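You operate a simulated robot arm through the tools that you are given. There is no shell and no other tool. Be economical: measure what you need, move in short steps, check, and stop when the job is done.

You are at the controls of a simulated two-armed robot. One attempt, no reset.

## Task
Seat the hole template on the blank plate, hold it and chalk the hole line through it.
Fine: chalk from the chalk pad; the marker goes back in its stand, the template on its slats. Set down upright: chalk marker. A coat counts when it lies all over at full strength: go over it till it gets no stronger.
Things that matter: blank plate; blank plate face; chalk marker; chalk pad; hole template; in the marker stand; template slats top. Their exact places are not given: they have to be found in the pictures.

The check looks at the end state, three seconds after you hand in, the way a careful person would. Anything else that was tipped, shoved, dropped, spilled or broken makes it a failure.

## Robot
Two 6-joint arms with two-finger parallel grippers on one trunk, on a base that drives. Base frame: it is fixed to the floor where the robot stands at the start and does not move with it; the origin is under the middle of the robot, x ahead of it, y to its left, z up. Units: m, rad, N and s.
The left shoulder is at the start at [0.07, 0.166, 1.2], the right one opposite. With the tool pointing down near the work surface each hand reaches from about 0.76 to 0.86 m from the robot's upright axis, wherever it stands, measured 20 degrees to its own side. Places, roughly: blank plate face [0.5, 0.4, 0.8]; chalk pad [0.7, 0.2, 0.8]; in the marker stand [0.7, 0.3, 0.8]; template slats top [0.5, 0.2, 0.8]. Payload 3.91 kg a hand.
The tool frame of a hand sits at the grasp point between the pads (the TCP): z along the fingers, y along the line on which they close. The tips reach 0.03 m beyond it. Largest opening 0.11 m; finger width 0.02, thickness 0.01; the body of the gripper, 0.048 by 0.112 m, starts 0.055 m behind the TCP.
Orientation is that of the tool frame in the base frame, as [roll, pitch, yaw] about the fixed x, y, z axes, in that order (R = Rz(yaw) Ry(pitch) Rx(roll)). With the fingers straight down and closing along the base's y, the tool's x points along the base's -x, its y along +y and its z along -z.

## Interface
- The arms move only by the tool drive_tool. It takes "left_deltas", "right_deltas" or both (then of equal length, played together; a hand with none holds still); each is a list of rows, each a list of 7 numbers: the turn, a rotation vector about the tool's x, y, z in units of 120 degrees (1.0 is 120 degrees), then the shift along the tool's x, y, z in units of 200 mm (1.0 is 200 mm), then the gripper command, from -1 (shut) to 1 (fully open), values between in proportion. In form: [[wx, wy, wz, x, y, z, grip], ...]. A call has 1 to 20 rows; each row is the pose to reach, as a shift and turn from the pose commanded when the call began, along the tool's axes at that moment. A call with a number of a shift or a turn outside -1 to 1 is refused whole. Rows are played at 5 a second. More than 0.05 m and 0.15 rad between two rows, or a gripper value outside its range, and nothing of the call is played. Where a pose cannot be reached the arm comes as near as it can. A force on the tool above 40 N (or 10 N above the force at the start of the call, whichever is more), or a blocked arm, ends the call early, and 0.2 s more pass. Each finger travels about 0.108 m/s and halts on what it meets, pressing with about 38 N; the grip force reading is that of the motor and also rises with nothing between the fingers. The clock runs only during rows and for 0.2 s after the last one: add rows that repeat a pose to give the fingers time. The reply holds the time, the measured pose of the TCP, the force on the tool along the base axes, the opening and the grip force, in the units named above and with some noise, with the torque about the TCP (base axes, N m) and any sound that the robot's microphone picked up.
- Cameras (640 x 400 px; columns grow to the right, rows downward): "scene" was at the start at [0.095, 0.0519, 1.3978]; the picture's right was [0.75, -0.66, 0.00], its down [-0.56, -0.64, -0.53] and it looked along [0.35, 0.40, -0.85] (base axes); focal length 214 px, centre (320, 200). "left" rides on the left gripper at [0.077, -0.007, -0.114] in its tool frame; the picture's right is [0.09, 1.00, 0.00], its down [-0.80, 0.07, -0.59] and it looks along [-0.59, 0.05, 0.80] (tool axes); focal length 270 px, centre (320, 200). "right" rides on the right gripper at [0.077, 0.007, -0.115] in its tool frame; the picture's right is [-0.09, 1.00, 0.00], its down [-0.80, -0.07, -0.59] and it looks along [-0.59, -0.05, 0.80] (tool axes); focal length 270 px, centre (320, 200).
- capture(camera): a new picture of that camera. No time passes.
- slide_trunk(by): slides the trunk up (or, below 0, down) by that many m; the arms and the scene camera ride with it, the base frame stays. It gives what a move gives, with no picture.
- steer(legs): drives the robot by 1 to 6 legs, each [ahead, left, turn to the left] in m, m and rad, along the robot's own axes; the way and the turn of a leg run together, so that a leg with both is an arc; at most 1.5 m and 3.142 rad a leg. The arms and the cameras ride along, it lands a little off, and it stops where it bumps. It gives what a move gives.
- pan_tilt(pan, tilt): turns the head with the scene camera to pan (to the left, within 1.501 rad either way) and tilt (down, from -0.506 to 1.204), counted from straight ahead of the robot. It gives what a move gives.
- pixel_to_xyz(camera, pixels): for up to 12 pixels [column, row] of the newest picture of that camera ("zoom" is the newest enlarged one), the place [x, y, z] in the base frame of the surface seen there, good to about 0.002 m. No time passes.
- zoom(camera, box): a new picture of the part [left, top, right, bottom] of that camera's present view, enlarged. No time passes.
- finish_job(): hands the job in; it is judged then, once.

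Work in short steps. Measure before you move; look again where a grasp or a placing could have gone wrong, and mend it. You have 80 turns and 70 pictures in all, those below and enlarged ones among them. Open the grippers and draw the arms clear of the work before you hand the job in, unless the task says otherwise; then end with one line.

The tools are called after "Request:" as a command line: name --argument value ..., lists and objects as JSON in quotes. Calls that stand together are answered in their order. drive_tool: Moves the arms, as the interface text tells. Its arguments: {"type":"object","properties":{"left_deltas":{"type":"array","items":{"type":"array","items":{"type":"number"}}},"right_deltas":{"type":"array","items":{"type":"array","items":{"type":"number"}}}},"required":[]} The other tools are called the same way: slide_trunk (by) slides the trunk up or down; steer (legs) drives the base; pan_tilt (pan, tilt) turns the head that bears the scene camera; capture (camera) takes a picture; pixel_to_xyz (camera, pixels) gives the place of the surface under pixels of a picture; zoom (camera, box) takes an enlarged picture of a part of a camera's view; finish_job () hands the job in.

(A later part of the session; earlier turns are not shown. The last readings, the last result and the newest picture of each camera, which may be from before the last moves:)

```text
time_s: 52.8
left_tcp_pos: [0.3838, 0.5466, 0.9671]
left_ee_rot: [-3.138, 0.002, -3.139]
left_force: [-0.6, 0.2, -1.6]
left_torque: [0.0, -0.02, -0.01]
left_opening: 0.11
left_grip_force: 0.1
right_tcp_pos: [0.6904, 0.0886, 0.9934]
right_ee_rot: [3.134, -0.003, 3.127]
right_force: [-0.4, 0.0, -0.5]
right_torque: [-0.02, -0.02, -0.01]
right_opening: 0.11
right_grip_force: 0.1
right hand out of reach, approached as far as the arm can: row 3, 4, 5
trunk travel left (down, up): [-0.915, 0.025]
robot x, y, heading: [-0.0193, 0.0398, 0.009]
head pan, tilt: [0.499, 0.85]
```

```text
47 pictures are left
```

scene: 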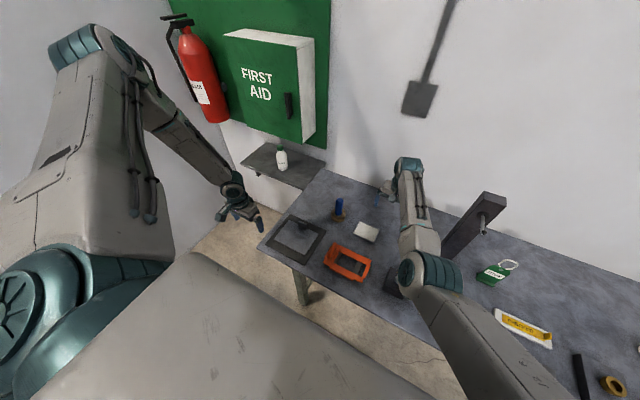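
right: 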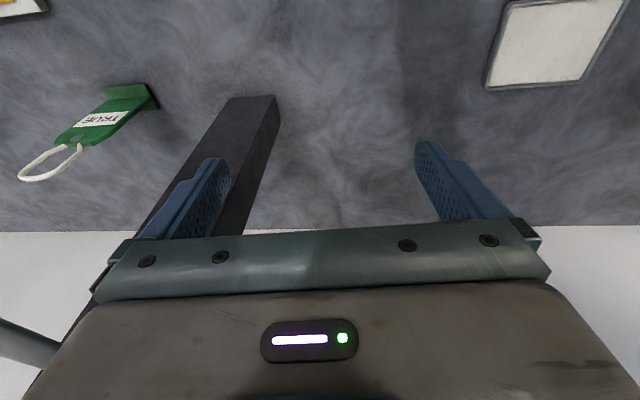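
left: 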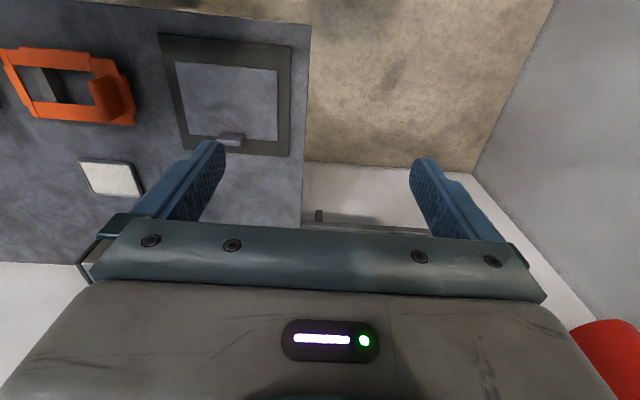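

The pillar is unmoved. The right hand's stop may be an extension limit, so I retry with a slight retraction while moving +y.

Request:
drive_tool --right_deltas '[[0, 0, 0, 0.15, 0, 0, 1], [0, 0, 0, 0.25, 0.15, 0, 1], [0, 0, 0, 0.3, 0.35, 0, 1], [0, 0, 0, 0.4, 0.5, 0, 1], [0, 0, 0, 0.5, 0.65, 0, 1]]'

```text
time_s: 54.0
left_tcp_pos: [0.3827, 0.5471, 0.9699]
left_ee_rot: [-3.139, 0.002, -3.137]
left_force: [0.7, 0.1, 0.8]
left_torque: [0.04, 0.01, -0.01]
left_opening: 0.1099
left_grip_force: 0.1
right_tcp_pos: [0.6933, 0.0988, 0.9609]
right_ee_rot: [3.134, -0.003, 3.126]
right_force: [0.4, -0.4, 0.9]
right_torque: [0.0, 0.0, 0.01]
right_opening: 0.1102
right_grip_force: 0.1
right hand out of reach, approached as far as the arm can: row 1, 2, 3, 4, 5
trunk travel left (down, up): [-0.915, 0.025]
robot x, y, heading: [-0.0217, 0.0424, 0.011]
head pan, tilt: [0.499, 0.85]
```

The right arm's inward limit is about 19°, so both arms need the same elbow-down form to meet. I back off to free floor, turn away from the bench, and try to flip the left arm through its hanging, near-straight pose.

Request:
steer --legs '[[-0.36, 0, 0], [0, 0, -2.0]]'

Request:
slide_trunk --by 0.02

Request:
drive_tool --left_deltas '[[0, 0, 0, -0.2, 0, 0.1, 1], [0, 0, 0, -0.4, 0, 0.2, 1], [0, 0, 0, -0.6, 0.1, 0.3, 1], [0, 0, 0, -0.8, 0.3, 0.4, 1], [0, 0, 0, -1, 0.4, 0.5, 1]]'

Request:
drive_tool --left_deltas '[[0, 0, 0, 0, 0, 0.2, 1], [0, 0, 0, 0, 0, 0.4, 1], [0, 0, 0, 0, 0, 0.6, 1], [0, 0, 0, 0, 0, 0.8, 1], [0, 0, 0, 0, 0, 1, 1]]'

Request:
drive_tool --left_deltas '[[0, 0, 0, 0, 0, 0.2, 1], [0, 0, 0, 0, 0, 0.4, 1], [0, 0, 0, 0, 0, 0.6, 1], [0, 0, 0, 0, 0, 0.8, 1], [0, 0, 0, 0, 0, 1, 1]]'

```text
time_s: 61.1
left_tcp_pos: [-0.0945, -0.5415, 0.9692]
left_ee_rot: [-3.139, 0.002, 1.139]
left_force: [0.2, -0.2, -0.5]
left_torque: [0.02, -0.04, 0.01]
left_opening: 0.1103
left_grip_force: 0.2
right_tcp_pos: [-0.6309, -0.6355, 0.9607]
right_ee_rot: [3.137, -0.003, 1.118]
right_force: [0.1, -0.9, -0.2]
right_torque: [0.03, -0.02, 0.01]
right_opening: 0.11
right_grip_force: 0.0
trunk travel left (down, up): [-0.915, 0.025]
robot x, y, heading: [-0.3831, 0.0361, -2.001]
head pan, tilt: [0.499, 0.85]
```

```text
time_s: 61.8
left_tcp_pos: [-0.0947, -0.5412, 0.9891]
left_ee_rot: [-3.138, 0.002, 1.139]
left_force: [-0.4, 0.0, 0.3]
left_torque: [0.01, 0.03, 0.01]
left_opening: 0.1098
left_grip_force: 0.0
right_tcp_pos: [-0.6306, -0.6336, 0.981]
right_ee_rot: [3.136, -0.004, 1.117]
right_force: [0.2, -0.7, -0.7]
right_torque: [0.0, -0.02, 0.0]
right_opening: 0.1097
right_grip_force: 0.0
trunk travel left (down, up): [-0.935, 0.005]
robot x, y, heading: [-0.3825, 0.0399, -2.003]
head pan, tilt: [0.499, 0.85]
```

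```text
refused: row 4 steps farther than a row can; nothing moved
```

```text
time_s: 63.0
left_tcp_pos: [-0.0569, -0.5167, 0.9741]
left_ee_rot: [-3.137, 0.001, 1.138]
left_force: [0.6, 0.1, -0.2]
left_torque: [-0.03, 0.0, 0.01]
left_opening: 0.1099
left_grip_force: 0.0
left hand out of reach, approached as far as the arm can: row 1, 2, 3, 4, 5
right_tcp_pos: [-0.63, -0.6343, 0.9809]
right_ee_rot: [3.137, -0.004, 1.118]
right_force: [0.0, 0.1, -0.5]
right_torque: [-0.01, -0.03, 0.01]
right_opening: 0.1101
right_grip_force: 0.0
trunk travel left (down, up): [-0.935, 0.005]
robot x, y, heading: [-0.3822, 0.0349, -2.004]
head pan, tilt: [0.499, 0.85]
```

```text
time_s: 64.2
left_tcp_pos: [-0.0071, -0.4803, 0.9498]
left_ee_rot: [-3.138, 0.003, 1.139]
left_force: [1.0, 0.1, 0.2]
left_torque: [0.0, -0.03, -0.01]
left_opening: 0.1097
left_grip_force: 0.0
left hand out of reach, approached as far as the arm can: row 1, 2, 3, 4, 5
right_tcp_pos: [-0.6291, -0.6327, 0.9834]
right_ee_rot: [3.137, -0.002, 1.119]
right_force: [-0.4, 0.5, 0.1]
right_torque: [-0.02, 0.0, 0.03]
right_opening: 0.1099
right_grip_force: 0.1
trunk travel left (down, up): [-0.935, 0.005]
robot x, y, heading: [-0.3835, 0.0364, -2.005]
head pan, tilt: [0.499, 0.85]
```

The left wrist limits the descent while the fingers point straight down. I tilt the fingers back toward the robot (+wy), then lower and extend.

Request:
drive_tool --left_deltas '[[0, 0.07, 0, 0, 0, 0, 1], [0, 0.14, 0, 0, 0, 0, 1], [0, 0.21, 0, 0, 0, 0.1, 1], [0, 0.28, 0, 0, 0, 0.2, 1], [0, 0.35, 0, 0, 0, 0.35, 1], [0, 0.35, 0, 0, 0, 0.55, 1], [0, 0.35, 0, 0, 0, 0.75, 1], [0, 0.35, 0, 0, 0, 0.95, 1]]'

Request:
pan_tilt --pan 0.75 --tilt 0.5

Request:
capture --camera "scene"

```text
time_s: 66.0
left_tcp_pos: [0.0243, -0.4225, 1.0192]
left_ee_rot: [-3.137, -0.732, 1.135]
left_force: [0.0, 0.2, 0.5]
left_torque: [-0.03, 0.03, -0.02]
left_opening: 0.1102
left_grip_force: 0.0
left hand out of reach, approached as far as the arm can: row 1, 2, 3, 4, 5, 6, 7, 8
right_tcp_pos: [-0.6309, -0.6344, 0.9808]
right_ee_rot: [3.136, -0.005, 1.119]
right_force: [-0.4, -0.1, 0.2]
right_torque: [-0.02, 0.01, 0.0]
right_opening: 0.1101
right_grip_force: 0.1
trunk travel left (down, up): [-0.935, 0.005]
robot x, y, heading: [-0.3846, 0.0366, -2.002]
head pan, tilt: [0.499, 0.85]
```

```text
time_s: 66.8
left_tcp_pos: [0.0241, -0.4236, 1.0198]
left_ee_rot: [-3.138, -0.733, 1.138]
left_force: [-0.7, -0.5, 0.7]
left_torque: [0.0, 0.0, 0.01]
left_opening: 0.1101
left_grip_force: 0.2
right_tcp_pos: [-0.6315, -0.6349, 0.9808]
right_ee_rot: [3.135, -0.005, 1.118]
right_force: [0.3, 0.0, -0.4]
right_torque: [0.0, -0.03, 0.0]
right_opening: 0.11
right_grip_force: 0.1
trunk travel left (down, up): [-0.935, 0.005]
robot x, y, heading: [-0.3827, 0.0406, -2.003]
head pan, tilt: [0.75, 0.499]
```

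```text
46 pictures are left
```

scene: 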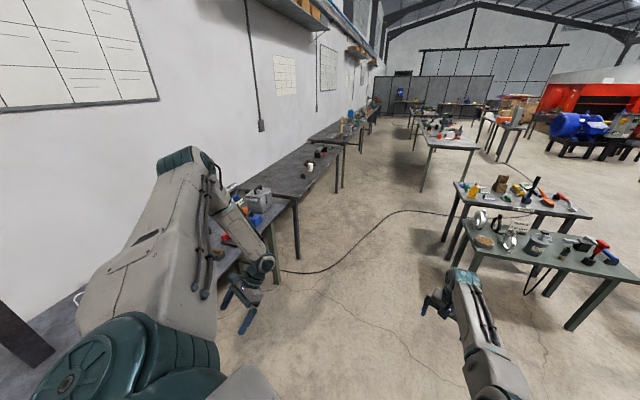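

Tilting back made it worse. I tilt the fingers forward instead and extend along them.

Request:
drive_tool --left_deltas '[[0, -0.07, 0, 0, 0, 0, 1], [0, -0.14, 0, 0, 0, 0, 1], [0, -0.21, 0, 0, 0, 0, 1], [0, -0.28, 0, 0, 0, 0, 1], [0, -0.35, 0, 0, 0, 0, 1], [0, -0.42, 0, 0, 0, 0, 1], [0, -0.49, 0, 0, 0, 0, 1], [0, -0.56, 0, 0, 0, 0, 1], [0, -0.63, 0, 0, 0, 0, 1], [0, -0.7, 0, 0, 0, 0, 1]]'

Request:
drive_tool --left_deltas '[[0, 0, 0, 0, 0, 0.2, 1], [0, 0, 0, 0, 0, 0.4, 1], [0, 0, 0, 0, 0, 0.6, 1], [0, 0, 0, 0, 0, 0.8, 1], [0, 0, 0, 0, 0, 1, 1]]'

Request:
drive_tool --left_deltas '[[0, 0, 0, 0, 0, 0.2, 1], [0, 0, 0, 0, 0, 0.4, 1], [0, 0, 0, 0, 0, 0.6, 1], [0, 0, 0, 0, 0, 0.8, 1], [0, 0, 0, 0, 0, 1, 1]]'

Request:
capture --camera "scene"

```text
time_s: 69.0
left_tcp_pos: [0.0006, -0.4457, 0.9292]
left_ee_rot: [-3.135, 0.732, 1.143]
left_force: [-0.2, -0.8, -0.2]
left_torque: [-0.01, 0.0, -0.02]
left_opening: 0.1098
left_grip_force: 0.0
left hand out of reach, approached as far as the arm can: row 2, 3, 4, 5, 6, 7, 8, 9, 10
right_tcp_pos: [-0.6296, -0.6352, 0.9818]
right_ee_rot: [3.135, -0.006, 1.117]
right_force: [0.3, -0.3, 0.5]
right_torque: [0.02, -0.02, 0.05]
right_opening: 0.11
right_grip_force: 0.0
trunk travel left (down, up): [-0.935, 0.005]
robot x, y, heading: [-0.3805, 0.0351, -2.004]
head pan, tilt: [0.75, 0.499]
```

```text
time_s: 70.2
left_tcp_pos: [-0.0567, -0.5685, 0.7826]
left_ee_rot: [-3.137, 0.734, 1.141]
left_force: [-0.2, 0.8, 0.1]
left_torque: [0.0, 0.01, -0.02]
left_opening: 0.1099
left_grip_force: 0.0
right_tcp_pos: [-0.6312, -0.6357, 0.9805]
right_ee_rot: [3.137, -0.005, 1.118]
right_force: [0.7, 0.5, -0.2]
right_torque: [0.01, 0.0, -0.01]
right_opening: 0.11
right_grip_force: 0.0
trunk travel left (down, up): [-0.935, 0.005]
robot x, y, heading: [-0.3797, 0.0365, -2.006]
head pan, tilt: [0.75, 0.499]
```

```text
time_s: 71.4
left_tcp_pos: [-0.1055, -0.6636, 0.6715]
left_ee_rot: [-3.135, 0.738, 1.141]
left_force: [-0.5, -0.4, -0.1]
left_torque: [0.0, 0.0, 0.01]
left_opening: 0.11
left_grip_force: 0.0
left hand out of reach, approached as far as the arm can: row 4, 5
right_tcp_pos: [-0.631, -0.6337, 0.9811]
right_ee_rot: [3.135, -0.003, 1.117]
right_force: [0.6, -0.6, -0.2]
right_torque: [0.01, 0.06, -0.02]
right_opening: 0.11
right_grip_force: 0.1
trunk travel left (down, up): [-0.935, 0.005]
robot x, y, heading: [-0.381, 0.0392, -2.007]
head pan, tilt: [0.75, 0.499]
```

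```text
45 pictures are left
```

scene: 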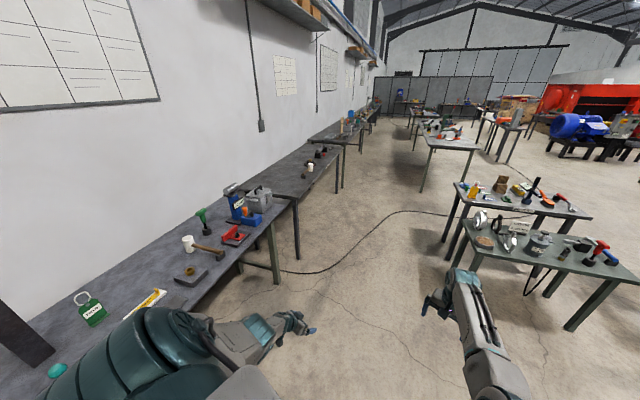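

The arm is now low and almost straight. I level the tool while raising the hand, and look at which way the elbow goes.

Request:
drive_tool --left_deltas '[[0, 0.05, 0, -0.05, 0, -0.1, 1], [0, 0.1, 0, -0.15, 0, -0.2, 1], [0, 0.15, 0, -0.25, 0, -0.3, 1], [0, 0.2, 0, -0.35, 0, -0.4, 1], [0, 0.25, 0, -0.45, 0, -0.5, 1], [0, 0.3, 0, -0.55, 0, -0.62, 1], [0, 0.352, 0, -0.67, 0, -0.74, 1]]'

Request:
capture --camera "scene"

```text
time_s: 73.0
left_tcp_pos: [-0.1057, -0.6653, 0.8714]
left_ee_rot: [-3.141, -0.006, 1.141]
left_force: [0.2, -0.1, 0.3]
left_torque: [0.03, 0.01, -0.02]
left_opening: 0.11
left_grip_force: 0.0
left hand out of reach, approached as far as the arm can: row 1
right_tcp_pos: [-0.6311, -0.6348, 0.9795]
right_ee_rot: [3.137, -0.005, 1.12]
right_force: [-0.9, 0.0, -0.3]
right_torque: [0.03, 0.01, 0.0]
right_opening: 0.1101
right_grip_force: 0.0
trunk travel left (down, up): [-0.935, 0.005]
robot x, y, heading: [-0.3868, 0.0401, -2.003]
head pan, tilt: [0.75, 0.499]
```

```text
44 pictures are left
```

scene: 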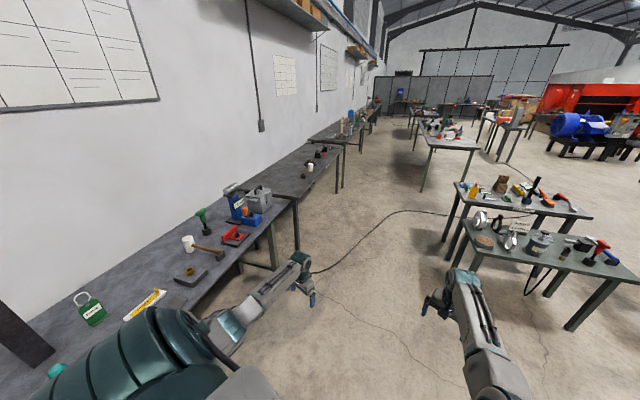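

The left arm is now elbow-down like the right. I raise it and bring it inward, then drive back to the earlier work spot.

Request:
drive_tool --left_deltas '[[0, 0, 0, -0.05, -0.1, -0.15, 1], [0, 0, 0, -0.15, -0.2, -0.3, 1], [0, 0, 0, -0.25, -0.35, -0.45, 1], [0, 0, 0, -0.35, -0.5, -0.6, 1], [0, 0, 0, -0.45, -0.65, -0.7, 1], [0, 0, 0, -0.5, -0.8, -0.75, 1], [0, 0, 0, -0.5, -0.95, -0.8, 1]]'

Request:
steer --legs '[[0, 0, 2.525]]'

Request:
pan_tilt --pan 0 --tilt 0.8

Request:
capture --camera "scene"

```text
time_s: 74.6
left_tcp_pos: [-0.3199, -0.6749, 1.0329]
left_ee_rot: [-3.14, 0.0, 1.139]
left_force: [0.1, -0.1, -1.1]
left_torque: [0.02, -0.02, 0.03]
left_opening: 0.1103
left_grip_force: 0.1
right_tcp_pos: [-0.6316, -0.6345, 0.9819]
right_ee_rot: [3.134, -0.003, 1.119]
right_force: [-0.3, 0.2, 0.0]
right_torque: [0.0, -0.01, 0.02]
right_opening: 0.1099
right_grip_force: 0.0
trunk travel left (down, up): [-0.935, 0.005]
robot x, y, heading: [-0.3858, 0.0377, -2.0]
head pan, tilt: [0.75, 0.499]
```

```text
time_s: 81.0
left_tcp_pos: [-0.0232, 0.658, 1.0314]
left_ee_rot: [-3.137, -0.002, -2.617]
left_force: [0.0, -0.1, 0.3]
left_torque: [0.01, -0.01, 0.01]
left_opening: 0.11
left_grip_force: 0.1
right_tcp_pos: [0.2081, 0.4442, 0.9815]
right_ee_rot: [3.137, -0.003, -2.639]
right_force: [-0.8, 0.1, -0.5]
right_torque: [0.01, 0.02, 0.01]
right_opening: 0.1099
right_grip_force: 0.0
trunk travel left (down, up): [-0.935, 0.005]
robot x, y, heading: [-0.3841, 0.037, 0.522]
head pan, tilt: [0.75, 0.499]
```

```text
time_s: 82.1
left_tcp_pos: [-0.0243, 0.6587, 1.032]
left_ee_rot: [-3.137, -0.002, -2.618]
left_force: [-0.3, 0.1, -0.1]
left_torque: [-0.02, -0.02, 0.0]
left_opening: 0.1101
left_grip_force: 0.1
right_tcp_pos: [0.208, 0.445, 0.9804]
right_ee_rot: [3.135, -0.002, -2.638]
right_force: [0.9, 0.0, 0.0]
right_torque: [-0.05, 0.0, 0.02]
right_opening: 0.1101
right_grip_force: 0.1
trunk travel left (down, up): [-0.935, 0.005]
robot x, y, heading: [-0.3793, 0.0365, 0.527]
head pan, tilt: [0.0, 0.799]
```

```text
43 pictures are left
```

scene: 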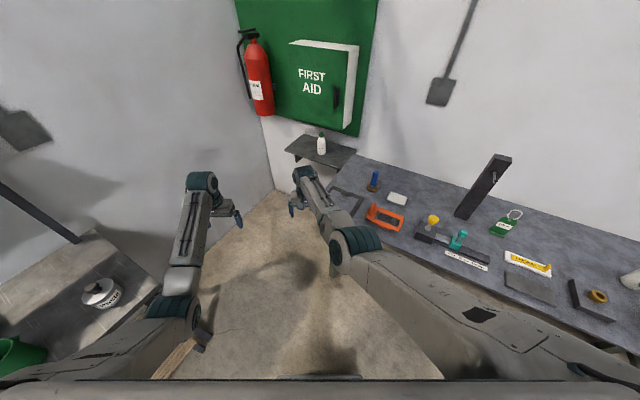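

Both arms are elbow-down. I drive to base (−0.122, 0.046) with heading 0.61, where every target is within both arms' limits.

Request:
steer --legs '[[0, 0, 0.085], [0.217, -0.14, 0]]'

Request:
capture --camera "right"

```text
time_s: 84.5
left_tcp_pos: [0.179, 0.6947, 1.0319]
left_ee_rot: [-3.137, 0.0, -2.537]
left_force: [-0.5, -0.7, 0.8]
left_torque: [0.06, -0.01, -0.01]
left_opening: 0.1099
left_grip_force: 0.0
right_tcp_pos: [0.4272, 0.5012, 0.9825]
right_ee_rot: [3.136, 0.001, -2.555]
right_force: [-0.4, 1.1, 0.2]
right_torque: [0.02, 0.01, -0.03]
right_opening: 0.1102
right_grip_force: 0.1
trunk travel left (down, up): [-0.935, 0.005]
robot x, y, heading: [-0.1239, 0.0448, 0.61]
head pan, tilt: [0.0, 0.799]
```

```text
42 pictures are left
```

right: 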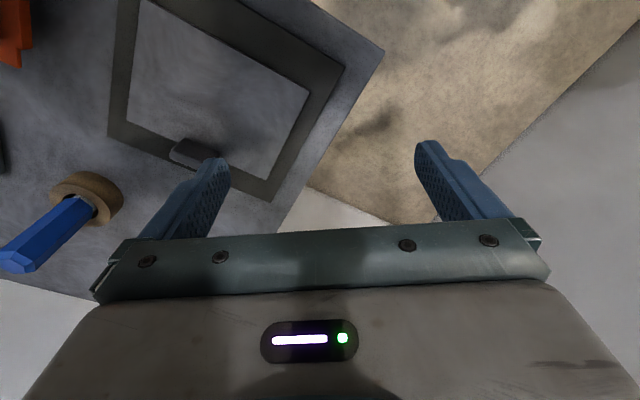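

I move the right hand toward the template and turn it so the fingers close along base y, then look.

Request:
drive_tool --right_deltas '[[0, 0, 0.05, 0.1, -0.2, 0, 1], [0, 0, 0.1, 0.2, -0.4, 0, 1], [0, 0, 0.16, 0.3, -0.6, 0, 1], [0, 0, 0.22, 0.4, -0.8, 0, 1], [0, 0, 0.28, 0.5, -1, 0, 1]]'

Request:
capture --camera "right"

```text
time_s: 85.7
left_tcp_pos: [0.1806, 0.6922, 1.0337]
left_ee_rot: [-3.141, -0.001, -2.534]
left_force: [0.3, -0.3, 0.7]
left_torque: [0.03, -0.01, -0.03]
left_opening: 0.1099
left_grip_force: 0.1
right_tcp_pos: [0.455, 0.2775, 0.9803]
right_ee_rot: [3.136, -0.009, 3.14]
right_force: [0.1, 0.0, -0.5]
right_torque: [0.01, 0.02, 0.02]
right_opening: 0.1099
right_grip_force: 0.1
trunk travel left (down, up): [-0.935, 0.005]
robot x, y, heading: [-0.1266, 0.0502, 0.606]
head pan, tilt: [0.0, 0.799]
```

```text
41 pictures are left
```

right: 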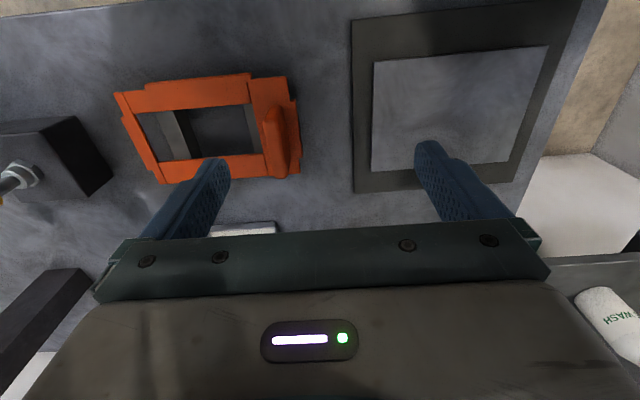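

The right hand reaches above the template. I zoom in on the template and plate.

Request:
zoom --camera "right" --box '[100, 60, 320, 200]'

Request:
pixel_to_xyz --camera "zoom" --pixels '[[45, 95], [130, 80], [437, 45], [540, 55], [580, 300], [175, 352], [110, 155], [430, 130], [480, 265], [225, 290], [515, 150], [540, 310]]'

Request:
pixel_to_xyz --camera "zoom" --pixels '[[505, 140], [530, 135], [550, 240], [525, 230], [520, 180], [170, 220], [300, 210], [440, 80], [300, 310], [60, 180], [150, 340], [560, 100]]'

```text
2.86 times, centred on (210, 130) of right
```

zoom: 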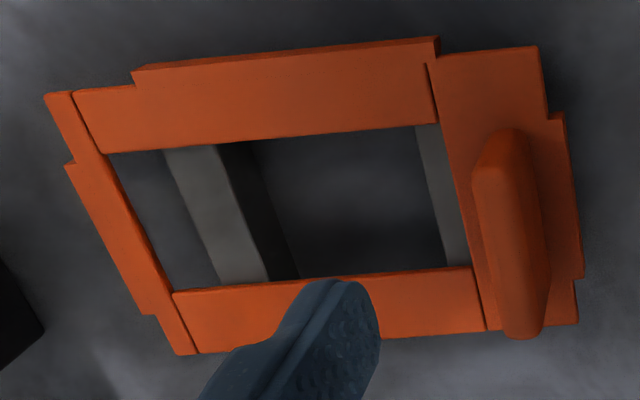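

```text
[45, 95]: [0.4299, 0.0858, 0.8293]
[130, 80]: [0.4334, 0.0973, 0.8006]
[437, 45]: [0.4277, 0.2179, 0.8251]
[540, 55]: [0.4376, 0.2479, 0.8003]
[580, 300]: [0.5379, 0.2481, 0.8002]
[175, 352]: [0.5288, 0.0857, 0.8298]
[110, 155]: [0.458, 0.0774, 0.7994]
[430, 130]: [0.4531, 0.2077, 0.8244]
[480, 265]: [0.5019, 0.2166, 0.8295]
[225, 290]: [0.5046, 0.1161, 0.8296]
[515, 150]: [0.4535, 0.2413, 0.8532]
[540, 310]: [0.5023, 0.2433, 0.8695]
```

```text
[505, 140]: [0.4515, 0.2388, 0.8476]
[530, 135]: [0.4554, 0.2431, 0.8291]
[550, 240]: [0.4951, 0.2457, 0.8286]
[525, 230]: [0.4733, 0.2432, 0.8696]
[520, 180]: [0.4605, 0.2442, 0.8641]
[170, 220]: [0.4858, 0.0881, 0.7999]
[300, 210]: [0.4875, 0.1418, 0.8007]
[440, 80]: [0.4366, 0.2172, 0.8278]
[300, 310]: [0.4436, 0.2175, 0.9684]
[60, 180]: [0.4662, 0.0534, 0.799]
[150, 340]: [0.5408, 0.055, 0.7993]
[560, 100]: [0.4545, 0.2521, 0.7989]
```

I measure the template lugs and zoom on the plate with its stop.

Request:
pixel_to_xyz --camera "zoom" --pixels '[[72, 167], [150, 310], [145, 75], [290, 57], [430, 42], [562, 124], [580, 270], [555, 120], [190, 348], [535, 52], [570, 200], [110, 240]]'

Request:
zoom --camera "right" --box '[330, 0, 590, 210]'

Request:
pixel_to_xyz --camera "zoom" --pixels '[[106, 152], [530, 116], [447, 395], [105, 415], [290, 140], [107, 280], [490, 230], [50, 60], [60, 470], [25, 300], [180, 412], [300, 250]]'

```text
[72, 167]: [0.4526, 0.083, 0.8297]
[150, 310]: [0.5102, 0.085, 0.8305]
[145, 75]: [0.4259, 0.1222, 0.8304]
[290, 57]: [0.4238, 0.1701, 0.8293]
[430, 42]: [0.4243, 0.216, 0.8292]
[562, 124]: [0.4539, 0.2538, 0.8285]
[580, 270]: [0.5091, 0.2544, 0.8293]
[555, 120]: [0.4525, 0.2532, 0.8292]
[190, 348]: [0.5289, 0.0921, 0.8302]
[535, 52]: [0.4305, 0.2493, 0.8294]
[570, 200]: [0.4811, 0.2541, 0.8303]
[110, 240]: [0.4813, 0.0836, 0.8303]
```

```text
1.90 times, centred on (460, 105) of right
```

zoom: 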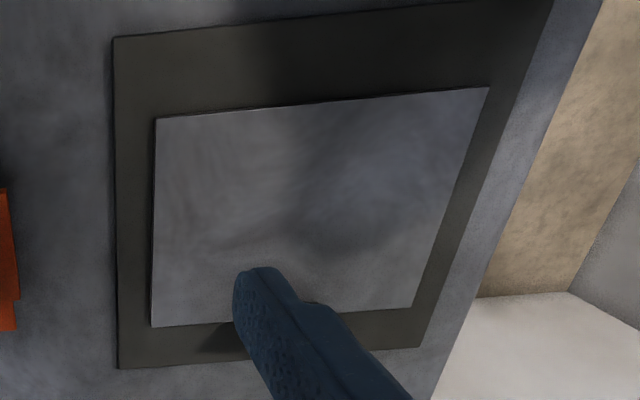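

```text
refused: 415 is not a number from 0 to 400
```

The template's outer lugs span y 0.0825–0.2545 and x 0.4235–~0.535, with its top at z 0.8295. I shift the hand +y to see the plate and its stop unobstructed.

Request:
drive_tool --right_deltas '[[0, 0, 0, 0, 0.2, 0, 1], [0, 0, 0, 0, 0.4, 0, 1], [0, 0, 0, 0.1, 0.6, 0, 1], [0, 0, 0, 0.2, 0.65, 0, 1]]'

Request:
zoom --camera "right" --box '[170, 0, 490, 200]'

```text
time_s: 86.8
left_tcp_pos: [0.1814, 0.6949, 1.032]
left_ee_rot: [-3.14, -0.001, -2.535]
left_force: [-0.4, -0.3, 0.0]
left_torque: [0.0, -0.01, -0.01]
left_opening: 0.11
left_grip_force: 0.0
right_tcp_pos: [0.455, 0.384, 0.9812]
right_ee_rot: [-3.116, 0.037, 3.105]
right_force: [-0.1, -0.2, 0.7]
right_torque: [-0.03, -0.01, 0.03]
right_opening: 0.1101
right_grip_force: 0.1
trunk travel left (down, up): [-0.935, 0.005]
robot x, y, heading: [-0.1225, 0.0469, 0.609]
head pan, tilt: [0.0, 0.799]
stopped in row 4 (right hand): the arm was blocked; the commanded pose is now the measured one
```

```text
2.00 times, centred on (330, 100) of right
```

zoom: 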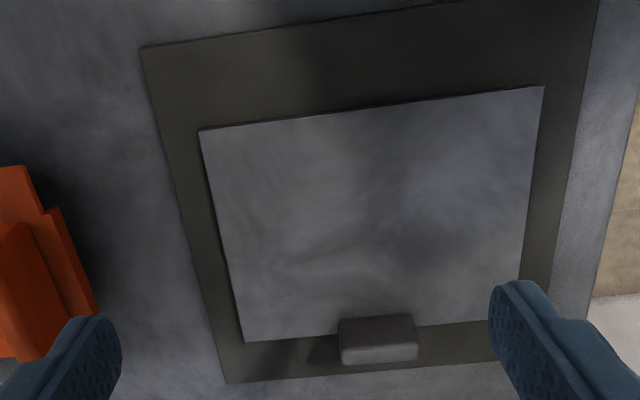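

The arm was blocked by something at its near limit, so I note to stay farther out. I measure the plate, tray and stop from this clear view.

Request:
pixel_to_xyz --camera "zoom" --pixels '[[205, 135], [538, 92], [245, 336], [515, 315], [345, 325], [408, 320], [340, 348], [412, 344], [345, 358], [410, 352], [370, 335], [390, 358]]'

Request:
pixel_to_xyz --camera "zoom" --pixels '[[148, 55], [590, 8], [230, 376], [225, 300], [300, 115], [300, 350], [460, 345], [300, 127], [300, 330], [465, 318], [225, 235], [525, 210]]'

Request:
pan_tilt --pan 0.1 --tilt 0.5

Request:
capture --camera "scene"

```text
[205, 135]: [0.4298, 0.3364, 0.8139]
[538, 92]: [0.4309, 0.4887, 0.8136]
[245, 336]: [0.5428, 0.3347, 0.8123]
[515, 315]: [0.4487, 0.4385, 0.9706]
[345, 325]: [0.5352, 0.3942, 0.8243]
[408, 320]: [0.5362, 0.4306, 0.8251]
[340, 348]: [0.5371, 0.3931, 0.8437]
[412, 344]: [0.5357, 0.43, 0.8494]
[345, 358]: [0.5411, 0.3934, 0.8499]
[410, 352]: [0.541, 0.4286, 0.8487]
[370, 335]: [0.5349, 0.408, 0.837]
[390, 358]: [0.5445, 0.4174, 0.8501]
```

```text
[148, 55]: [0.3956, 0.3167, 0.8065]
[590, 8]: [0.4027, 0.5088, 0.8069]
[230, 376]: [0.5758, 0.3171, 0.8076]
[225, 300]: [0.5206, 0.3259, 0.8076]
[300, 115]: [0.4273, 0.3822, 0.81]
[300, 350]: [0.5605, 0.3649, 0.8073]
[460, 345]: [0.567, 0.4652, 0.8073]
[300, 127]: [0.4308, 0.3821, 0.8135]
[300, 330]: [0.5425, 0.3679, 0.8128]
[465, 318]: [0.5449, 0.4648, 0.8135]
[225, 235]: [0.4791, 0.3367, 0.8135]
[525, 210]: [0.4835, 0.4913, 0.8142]
```

```text
time_s: 87.7
left_tcp_pos: [0.1807, 0.6954, 1.031]
left_ee_rot: [-3.138, -0.002, -2.537]
left_force: [1.2, -0.4, -0.3]
left_torque: [0.02, 0.0, -0.03]
left_opening: 0.1098
left_grip_force: 0.0
right_tcp_pos: [0.4534, 0.3823, 0.9802]
right_ee_rot: [-3.114, 0.038, 3.106]
right_force: [0.2, -0.2, -0.6]
right_torque: [0.02, 0.0, -0.02]
right_opening: 0.11
right_grip_force: 0.0
trunk travel left (down, up): [-0.935, 0.005]
robot x, y, heading: [-0.1279, 0.0442, 0.605]
head pan, tilt: [0.099, 0.499]
```

```text
37 pictures are left
```

scene: 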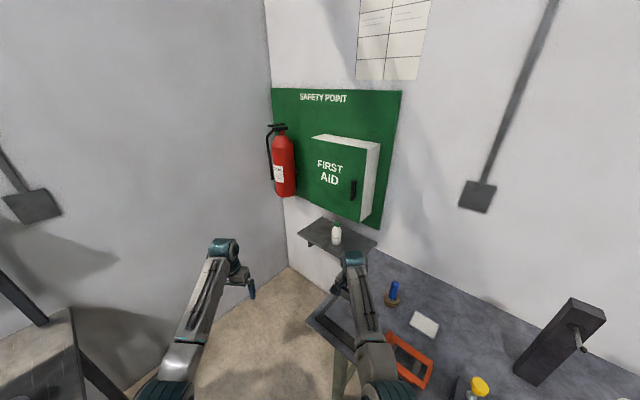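

Plate: x 0.4285–0.5455, y 0.334–0.4925, z 0.8135. The stop's face is at x 0.535, y 0.393–0.431. The template has three lips (−x, ±y) and a plain +x edge, so seating needs about +0.245 m in y. I test empty whether the right hand reaches the placing pose (0.48, 0.485) with yaw π.

Request:
drive_tool --right_deltas '[[-0.006, 0.009, -0.008, -0.15, 0, 0, 1], [-0.012, 0.018, -0.017, -0.3, 0.1, 0, 1], [-0.012, 0.018, -0.017, -0.3, 0.3, 0, 1], [-0.012, 0.018, -0.017, -0.25, 0.5, 0.1, 1], [-0.012, 0.018, -0.017, -0.15, 0.5, 0.3, 1]]'

```text
time_s: 88.8
left_tcp_pos: [0.1821, 0.6935, 1.0321]
left_ee_rot: [-3.14, -0.004, -2.537]
left_force: [0.2, -0.2, 0.3]
left_torque: [0.0, 0.01, 0.0]
left_opening: 0.1101
left_grip_force: 0.1
right_tcp_pos: [0.498, 0.4594, 0.9562]
right_ee_rot: [-3.141, -0.004, -3.138]
right_force: [0.0, 0.2, -0.7]
right_torque: [0.0, 0.01, 0.0]
right_opening: 0.11
right_grip_force: 0.1
right hand out of reach, approached as far as the arm can: row 4, 5
trunk travel left (down, up): [-0.935, 0.005]
robot x, y, heading: [-0.1256, 0.0451, 0.607]
head pan, tilt: [0.099, 0.499]
```

The right hand can't quite reach the placing pose with yaw π. The left can pick and place from a heading-0 stand, with the robot turned back for chalking later. I move the right hand aside, then drive to base (−0.23, 0.134, 0).

Request:
drive_tool --right_deltas '[[0, 0, 0, -0.1, -0.15, -0.1, 1], [0, 0, 0, -0.2, -0.3, -0.2, 1], [0, 0, 0, -0.3, -0.5, -0.3, 1], [0, 0, 0, -0.4, -0.7, -0.4, 1], [0, 0, 0, -0.45, -0.9, -0.45, 1], [0, 0, 0, -0.5, -1, -0.45, 1]]'

Request:
drive_tool --right_deltas '[[0, 0, -0.06, 0, -0.15, 0, 1], [0, 0, -0.12, 0, -0.3, 0, 1], [0, 0, -0.18, 0, -0.4, 0, 1], [0, 0, -0.24, 0, -0.4, 0, 1], [0, 0, -0.29, 0, -0.4, 0, 1]]'

Request:
steer --legs '[[-0.04, 0.13, 0], [0, 0, -0.607]]'

Request:
capture --camera "left"

```text
time_s: 90.2
left_tcp_pos: [0.1817, 0.6938, 1.0312]
left_ee_rot: [-3.138, -0.003, -2.534]
left_force: [-0.3, 0.1, 0.2]
left_torque: [-0.03, -0.04, -0.01]
left_opening: 0.1102
left_grip_force: 0.0
right_tcp_pos: [0.5994, 0.2588, 1.0469]
right_ee_rot: [-3.138, -0.005, -3.139]
right_force: [0.0, 0.2, 0.5]
right_torque: [0.02, -0.01, -0.01]
right_opening: 0.1099
right_grip_force: 0.0
trunk travel left (down, up): [-0.935, 0.005]
robot x, y, heading: [-0.1231, 0.0494, 0.605]
head pan, tilt: [0.099, 0.499]
```

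```text
time_s: 91.5
left_tcp_pos: [0.1814, 0.694, 1.0321]
left_ee_rot: [-3.14, 0.0, -2.536]
left_force: [0.9, -0.5, -0.6]
left_torque: [-0.04, -0.03, -0.02]
left_opening: 0.1098
left_grip_force: 0.1
right_tcp_pos: [0.5987, 0.1788, 1.046]
right_ee_rot: [3.14, -0.003, -2.529]
right_force: [-0.1, 0.5, -0.8]
right_torque: [0.01, -0.01, -0.01]
right_opening: 0.1102
right_grip_force: 0.1
trunk travel left (down, up): [-0.935, 0.005]
robot x, y, heading: [-0.1264, 0.0505, 0.607]
head pan, tilt: [0.099, 0.499]
```

```text
time_s: 94.4
left_tcp_pos: [0.3888, 0.4877, 1.0307]
left_ee_rot: [-3.139, -0.002, 3.14]
left_force: [-0.1, -0.2, -0.1]
left_torque: [-0.04, 0.0, 0.0]
left_opening: 0.1099
left_grip_force: 0.1
right_tcp_pos: [0.4377, -0.1739, 1.0484]
right_ee_rot: [3.139, -0.004, -3.14]
right_force: [0.6, 0.2, 0.4]
right_torque: [0.0, -0.02, 0.01]
right_opening: 0.1097
right_grip_force: 0.1
trunk travel left (down, up): [-0.935, 0.005]
robot x, y, heading: [-0.2308, 0.1307, 0.001]
head pan, tilt: [0.099, 0.499]
```

```text
36 pictures are left
```

left: 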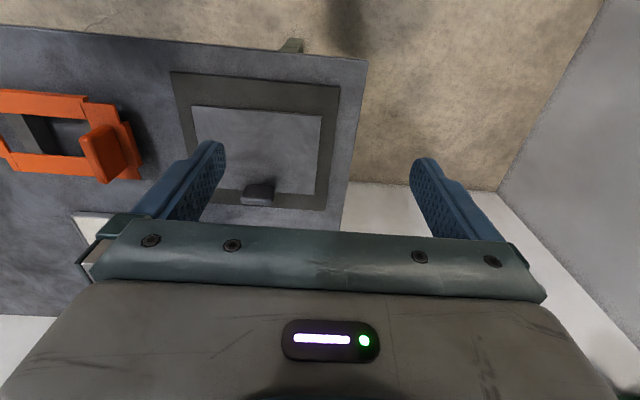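

The left hand is at (0.389, 0.488). I move it above the handle near (0.477, 0.241) and look again.

Request:
drive_tool --left_deltas '[[0, 0, 0, -0.1, -0.2, 0, 1], [0, 0, 0, -0.2, -0.4, 0, 1], [0, 0, 0, -0.3, -0.6, 0, 1], [0, 0, 0, -0.4, -0.8, 0, 1], [0, 0, 0, -0.44, -1, 0, 1]]'

Request:
drive_tool --left_deltas '[[0, 0, 0, 0, -0.12, 0.15, 1], [0, 0, 0, 0, -0.23, 0.35, 1]]'

Request:
capture --camera "left"

```text
time_s: 95.6
left_tcp_pos: [0.479, 0.2841, 1.0315]
left_ee_rot: [-3.141, -0.003, 3.141]
left_force: [0.0, 0.1, -0.1]
left_torque: [-0.05, 0.02, -0.02]
left_opening: 0.1101
left_grip_force: 0.0
right_tcp_pos: [0.439, -0.1768, 1.047]
right_ee_rot: [3.139, -0.006, -3.138]
right_force: [0.9, -0.3, 0.0]
right_torque: [0.01, -0.01, 0.05]
right_opening: 0.1098
right_grip_force: 0.0
trunk travel left (down, up): [-0.935, 0.005]
robot x, y, heading: [-0.2324, 0.1314, 0.002]
head pan, tilt: [0.099, 0.499]
```

```text
time_s: 96.2
left_tcp_pos: [0.4779, 0.2388, 0.9615]
left_ee_rot: [-3.139, 0.0, 3.139]
left_force: [-0.6, -0.4, 0.8]
left_torque: [0.03, 0.03, 0.01]
left_opening: 0.1103
left_grip_force: 0.1
right_tcp_pos: [0.4381, -0.1765, 1.046]
right_ee_rot: [3.139, -0.003, -3.139]
right_force: [-1.1, 0.2, -0.3]
right_torque: [0.03, 0.03, -0.01]
right_opening: 0.11
right_grip_force: 0.0
trunk travel left (down, up): [-0.935, 0.005]
robot x, y, heading: [-0.2312, 0.1278, 0.0]
head pan, tilt: [0.099, 0.499]
```

```text
35 pictures are left
```

left: 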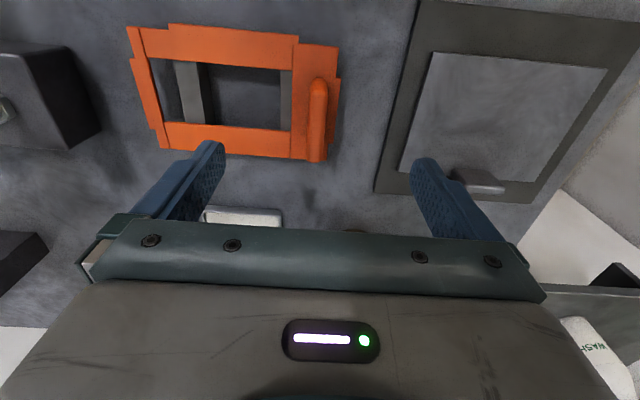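

The handle sits at pixel (317,120), between the fingers. I measure its top and the template edges from here.

Request:
zoom --camera "left" --box '[120, 10, 360, 170]'

Request:
pixel_to_xyz --camera "zoom" --pixels '[[530, 190], [530, 250], [515, 380], [505, 250], [545, 250], [527, 320], [440, 50], [140, 40], [40, 200], [575, 200], [200, 305], [430, 320]]'

Request:
pixel_to_xyz --camera "zoom" --pixels '[[80, 125], [110, 290], [455, 160], [460, 310], [30, 60], [105, 370], [480, 390], [540, 395], [535, 380], [250, 125], [250, 305], [250, 360]]'

```text
2.50 times, centred on (240, 90) of left
```

zoom: 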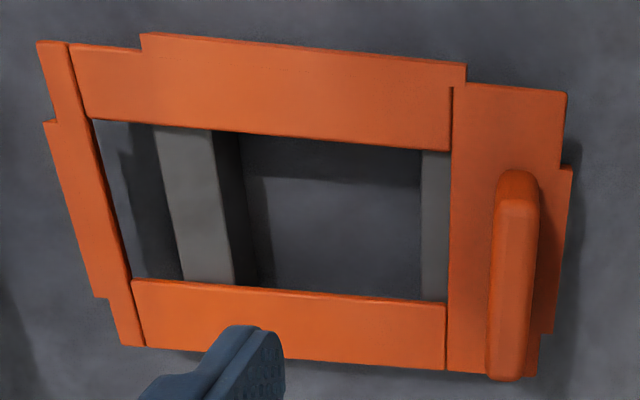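

```text
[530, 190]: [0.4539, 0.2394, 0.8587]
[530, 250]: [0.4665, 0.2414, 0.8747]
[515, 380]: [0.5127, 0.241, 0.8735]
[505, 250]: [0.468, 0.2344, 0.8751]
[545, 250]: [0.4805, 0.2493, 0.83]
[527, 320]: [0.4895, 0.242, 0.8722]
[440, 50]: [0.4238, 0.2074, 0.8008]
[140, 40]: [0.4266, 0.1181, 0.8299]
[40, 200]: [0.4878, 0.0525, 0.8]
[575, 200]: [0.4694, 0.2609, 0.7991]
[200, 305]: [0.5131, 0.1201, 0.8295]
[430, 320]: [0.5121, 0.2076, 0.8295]
```

```text
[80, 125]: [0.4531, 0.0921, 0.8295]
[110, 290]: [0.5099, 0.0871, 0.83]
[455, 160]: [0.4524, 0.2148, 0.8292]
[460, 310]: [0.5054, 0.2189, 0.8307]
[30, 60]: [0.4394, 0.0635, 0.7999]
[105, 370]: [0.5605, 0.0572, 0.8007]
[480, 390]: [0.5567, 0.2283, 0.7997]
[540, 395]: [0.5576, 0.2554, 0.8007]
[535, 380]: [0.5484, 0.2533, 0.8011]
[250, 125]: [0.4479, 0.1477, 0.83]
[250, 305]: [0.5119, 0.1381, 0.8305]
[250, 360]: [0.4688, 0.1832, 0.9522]
```

The handle is centred at about (0.482, 0.240), with its top at 0.874. I lower to TCP z 0.866 (tips just above the template face) and close.

Request:
drive_tool --left_deltas '[[0, 0, 0, -0.02, 0.005, 0.15, 1], [0, 0, 0, -0.02, 0.005, 0.3, 1], [0, 0, 0, -0.02, 0.005, 0.42, 1], [0, 0, 0, -0.02, 0.005, 0.475, 1], [0, 0, 0, -0.02, 0.005, 0.475, 0.2], [0, 0, 0, -0.02, 0.005, 0.475, -0.4], [0, 0, 0, -0.02, 0.005, 0.475, -1], [0, 0, 0, -0.02, 0.005, 0.475, -1], [0, 0, 0, -0.02, 0.005, 0.475, -1]]'

Request:
capture --camera "left"

```text
time_s: 98.2
left_tcp_pos: [0.4816, 0.2411, 0.8674]
left_ee_rot: [-3.14, -0.002, 3.14]
left_force: [-0.5, 0.4, 0.4]
left_torque: [-0.02, 0.06, -0.02]
left_opening: 0.0134
left_grip_force: 38.0
right_tcp_pos: [0.4393, -0.1749, 1.0464]
right_ee_rot: [3.141, -0.004, -3.14]
right_force: [-0.2, 0.2, -0.6]
right_torque: [0.05, 0.0, -0.01]
right_opening: 0.1101
right_grip_force: 0.2
trunk travel left (down, up): [-0.935, 0.005]
robot x, y, heading: [-0.2336, 0.1286, 0.005]
head pan, tilt: [0.099, 0.499]
```

```text
33 pictures are left
```

left: 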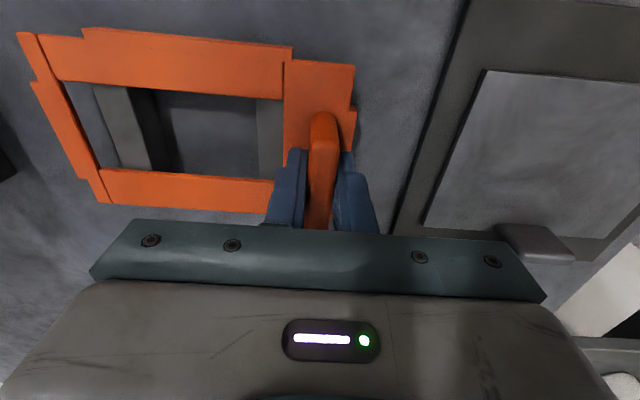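

The handle is gripped (opening 13 mm, 38 N). I lift 5 cm straight up, carry it +y over the plate, and look.

Request:
drive_tool --left_deltas '[[0, 0, 0, 0, 0, -0.1, -1], [0, 0, 0, 0, 0, -0.25, -1], [0, 0, 0, 0, 0.15, -0.25, -1], [0, 0, 0, 0, 0.3, -0.25, -1], [0, 0, 0, 0, 0.5, -0.25, -1], [0, 0, 0, 0, 0.7, -0.25, -1], [0, 0, 0, 0, 0.85, -0.25, -1], [0, 0, 0, 0, 1, -0.25, -1]]'

Request:
drive_tool --left_deltas '[[0, 0, 0, 0, 0.12, 0, -1], [0, 0, 0, 0, 0.22, 0, -1], [0, 0, 0, 0, 0.22, 0.05, -1]]'

Request:
capture --camera "left"

Request:
pan_tilt --pan 0.55 --tilt 0.75

Request:
capture --camera "scene"

```text
time_s: 100.0
left_tcp_pos: [0.4808, 0.4422, 0.9147]
left_ee_rot: [-3.138, -0.002, 3.141]
left_force: [-0.1, 0.7, -1.1]
left_torque: [0.07, 0.0, -0.02]
left_opening: 0.0135
left_grip_force: 37.8
right_tcp_pos: [0.4398, -0.1733, 1.0479]
right_ee_rot: [3.141, -0.003, -3.139]
right_force: [-0.4, 0.1, 0.3]
right_torque: [-0.01, 0.0, 0.0]
right_opening: 0.11
right_grip_force: 0.2
trunk travel left (down, up): [-0.935, 0.005]
robot x, y, heading: [-0.2326, 0.1311, -0.005]
head pan, tilt: [0.099, 0.499]
```

```text
time_s: 100.8
left_tcp_pos: [0.4814, 0.4848, 0.9061]
left_ee_rot: [-3.139, -0.006, 3.141]
left_force: [-0.4, -0.3, -1.9]
left_torque: [0.07, -0.01, 0.03]
left_opening: 0.0135
left_grip_force: 37.3
right_tcp_pos: [0.4399, -0.1746, 1.0467]
right_ee_rot: [3.14, -0.004, 3.142]
right_force: [0.1, -0.1, 0.0]
right_torque: [0.06, 0.02, 0.02]
right_opening: 0.1102
right_grip_force: 0.1
trunk travel left (down, up): [-0.935, 0.005]
robot x, y, heading: [-0.2335, 0.1305, -0.0]
head pan, tilt: [0.099, 0.499]
```

```text
32 pictures are left
```

left: 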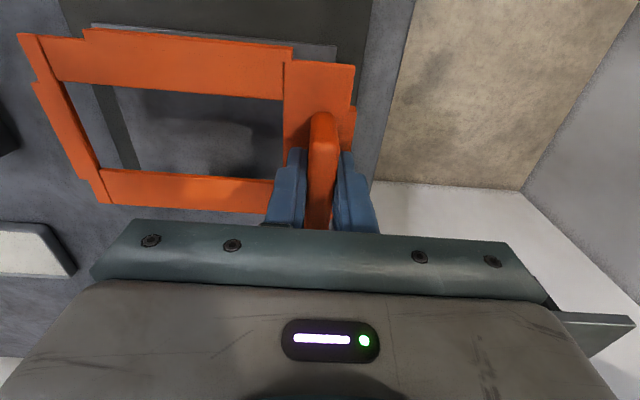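

```text
time_s: 101.7
left_tcp_pos: [0.4817, 0.4867, 0.9048]
left_ee_rot: [-3.139, -0.004, 3.14]
left_force: [0.6, -0.6, -1.1]
left_torque: [0.02, -0.03, -0.04]
left_opening: 0.0134
left_grip_force: 38.1
right_tcp_pos: [0.4394, -0.1754, 1.047]
right_ee_rot: [3.141, -0.003, -3.141]
right_force: [-0.4, -0.2, 0.0]
right_torque: [0.0, -0.02, -0.01]
right_opening: 0.11
right_grip_force: 0.1
trunk travel left (down, up): [-0.935, 0.005]
robot x, y, heading: [-0.2346, 0.1304, -0.001]
head pan, tilt: [0.55, 0.75]
```

```text
31 pictures are left
```

scene: 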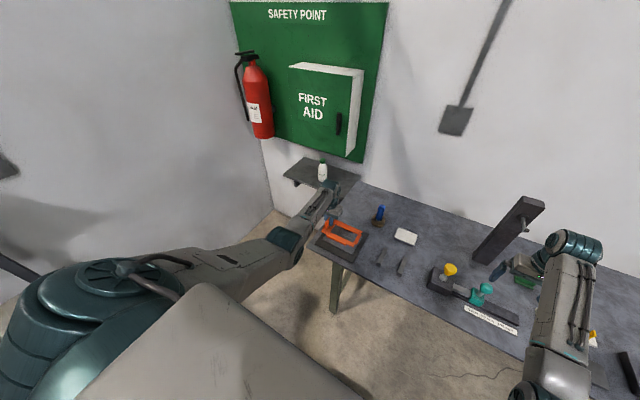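

Template is over the plate. I measure its lugs in this view and zoom the scene for the lip shape.

Request:
pixel_to_xyz --camera "left" --pixels '[[37, 87], [72, 175], [90, 31], [290, 48], [355, 110], [353, 145], [22, 36], [100, 200], [352, 68], [85, 100], [280, 110], [200, 180]]'

Request:
zoom --camera "scene" --box '[305, 200, 385, 250]'

```text
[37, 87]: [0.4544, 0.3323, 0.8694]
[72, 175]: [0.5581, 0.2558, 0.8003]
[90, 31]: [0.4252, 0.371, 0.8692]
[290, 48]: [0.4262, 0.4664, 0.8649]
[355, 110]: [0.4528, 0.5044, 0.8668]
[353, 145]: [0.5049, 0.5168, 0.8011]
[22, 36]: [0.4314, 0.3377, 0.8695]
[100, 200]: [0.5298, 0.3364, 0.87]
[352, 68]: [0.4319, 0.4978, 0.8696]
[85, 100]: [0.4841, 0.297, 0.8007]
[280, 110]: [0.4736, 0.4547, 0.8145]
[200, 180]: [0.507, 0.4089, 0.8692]
```

```text
8.00 times, centred on (345, 225) of scene
```

zoom: 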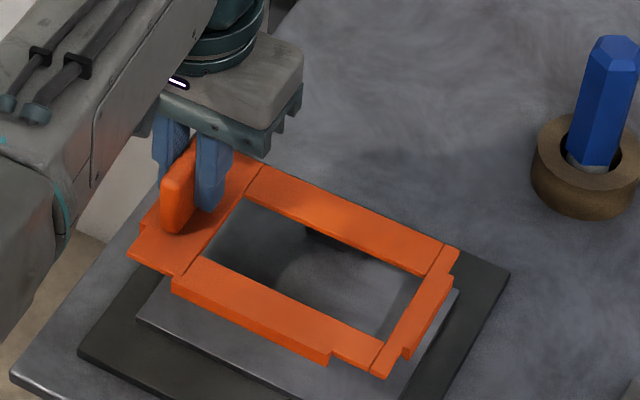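

The held template's lugs read y 0.332–0.504, slightly off from the plate centre of 0.4133. I zoom in to compare the template and plate edges in one picture.

Request:
zoom --camera "left" --box '[10, 0, 370, 220]'

Request:
pixel_to_xyz --camera "zoom" --pixels '[[52, 160], [118, 305], [140, 52], [495, 88], [608, 200], [570, 80], [598, 120], [200, 250], [195, 220], [175, 220], [90, 20], [630, 60]]'

```text
1.78 times, centred on (190, 110) of left
```

zoom: 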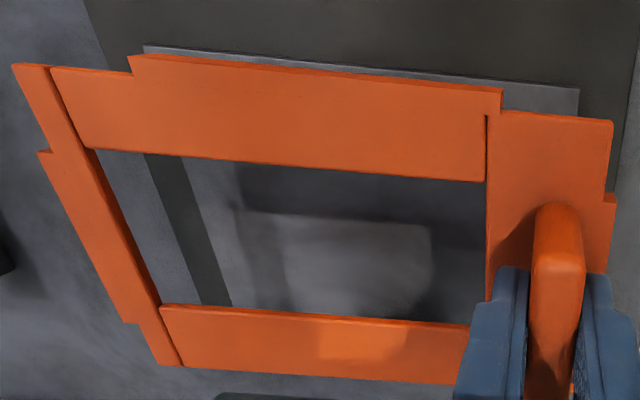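

```text
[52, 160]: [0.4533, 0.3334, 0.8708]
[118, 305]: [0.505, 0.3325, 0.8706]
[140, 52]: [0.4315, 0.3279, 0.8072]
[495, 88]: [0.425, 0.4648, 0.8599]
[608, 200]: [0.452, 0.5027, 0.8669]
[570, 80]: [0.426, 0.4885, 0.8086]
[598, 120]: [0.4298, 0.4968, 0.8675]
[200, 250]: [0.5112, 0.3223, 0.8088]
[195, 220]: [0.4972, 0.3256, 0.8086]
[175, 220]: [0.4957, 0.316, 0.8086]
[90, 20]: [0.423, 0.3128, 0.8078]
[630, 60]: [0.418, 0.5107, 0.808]
```

In this one view the template centre is at y≈0.418 against the plate's 0.4133, because the grip shifted it about 5 mm. The −x lip must also move a touch to −x to clear the plate edge. I correct by (−3 mm x, −5 mm y), lower to just above, and re-measure.

Request:
drive_tool --left_deltas '[[0, 0, 0, 0.015, -0.025, 0, -1], [0, 0, 0, 0.015, -0.025, 0.1, -1], [0, 0, 0, 0.015, -0.025, 0.18, -1], [0, 0, 0, 0.015, -0.025, 0.18, -1]]'

Request:
zoom --camera "left" --box '[10, 0, 370, 220]'

Request:
pixel_to_xyz --camera "zoom" --pixels '[[52, 160], [118, 305], [140, 60], [495, 92], [608, 200], [598, 125], [300, 70], [575, 80], [300, 60], [570, 100], [155, 160], [170, 220]]'

```text
time_s: 102.7
left_tcp_pos: [0.4787, 0.4795, 0.8704]
left_ee_rot: [-3.14, -0.001, 3.14]
left_force: [0.2, 0.9, -1.8]
left_torque: [0.06, 0.01, -0.02]
left_opening: 0.0134
left_grip_force: 38.3
right_tcp_pos: [0.4382, -0.1743, 1.0468]
right_ee_rot: [3.14, -0.003, -3.14]
right_force: [0.3, -0.3, -0.4]
right_torque: [0.0, 0.0, 0.0]
right_opening: 0.1102
right_grip_force: 0.1
trunk travel left (down, up): [-0.935, 0.005]
robot x, y, heading: [-0.2286, 0.1312, -0.002]
head pan, tilt: [0.55, 0.75]
```

```text
1.78 times, centred on (190, 110) of left
```

zoom: 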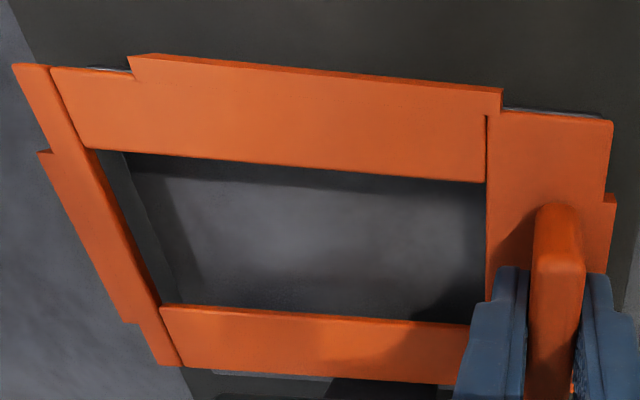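

```text
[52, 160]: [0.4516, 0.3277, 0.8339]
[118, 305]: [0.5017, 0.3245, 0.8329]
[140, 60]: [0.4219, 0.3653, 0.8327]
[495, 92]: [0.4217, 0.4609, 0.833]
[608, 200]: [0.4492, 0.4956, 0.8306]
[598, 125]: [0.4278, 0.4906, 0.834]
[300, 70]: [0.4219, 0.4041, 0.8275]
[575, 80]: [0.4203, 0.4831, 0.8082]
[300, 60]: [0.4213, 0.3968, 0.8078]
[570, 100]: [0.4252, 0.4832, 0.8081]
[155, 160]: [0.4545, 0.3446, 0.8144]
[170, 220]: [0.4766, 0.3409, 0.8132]
```

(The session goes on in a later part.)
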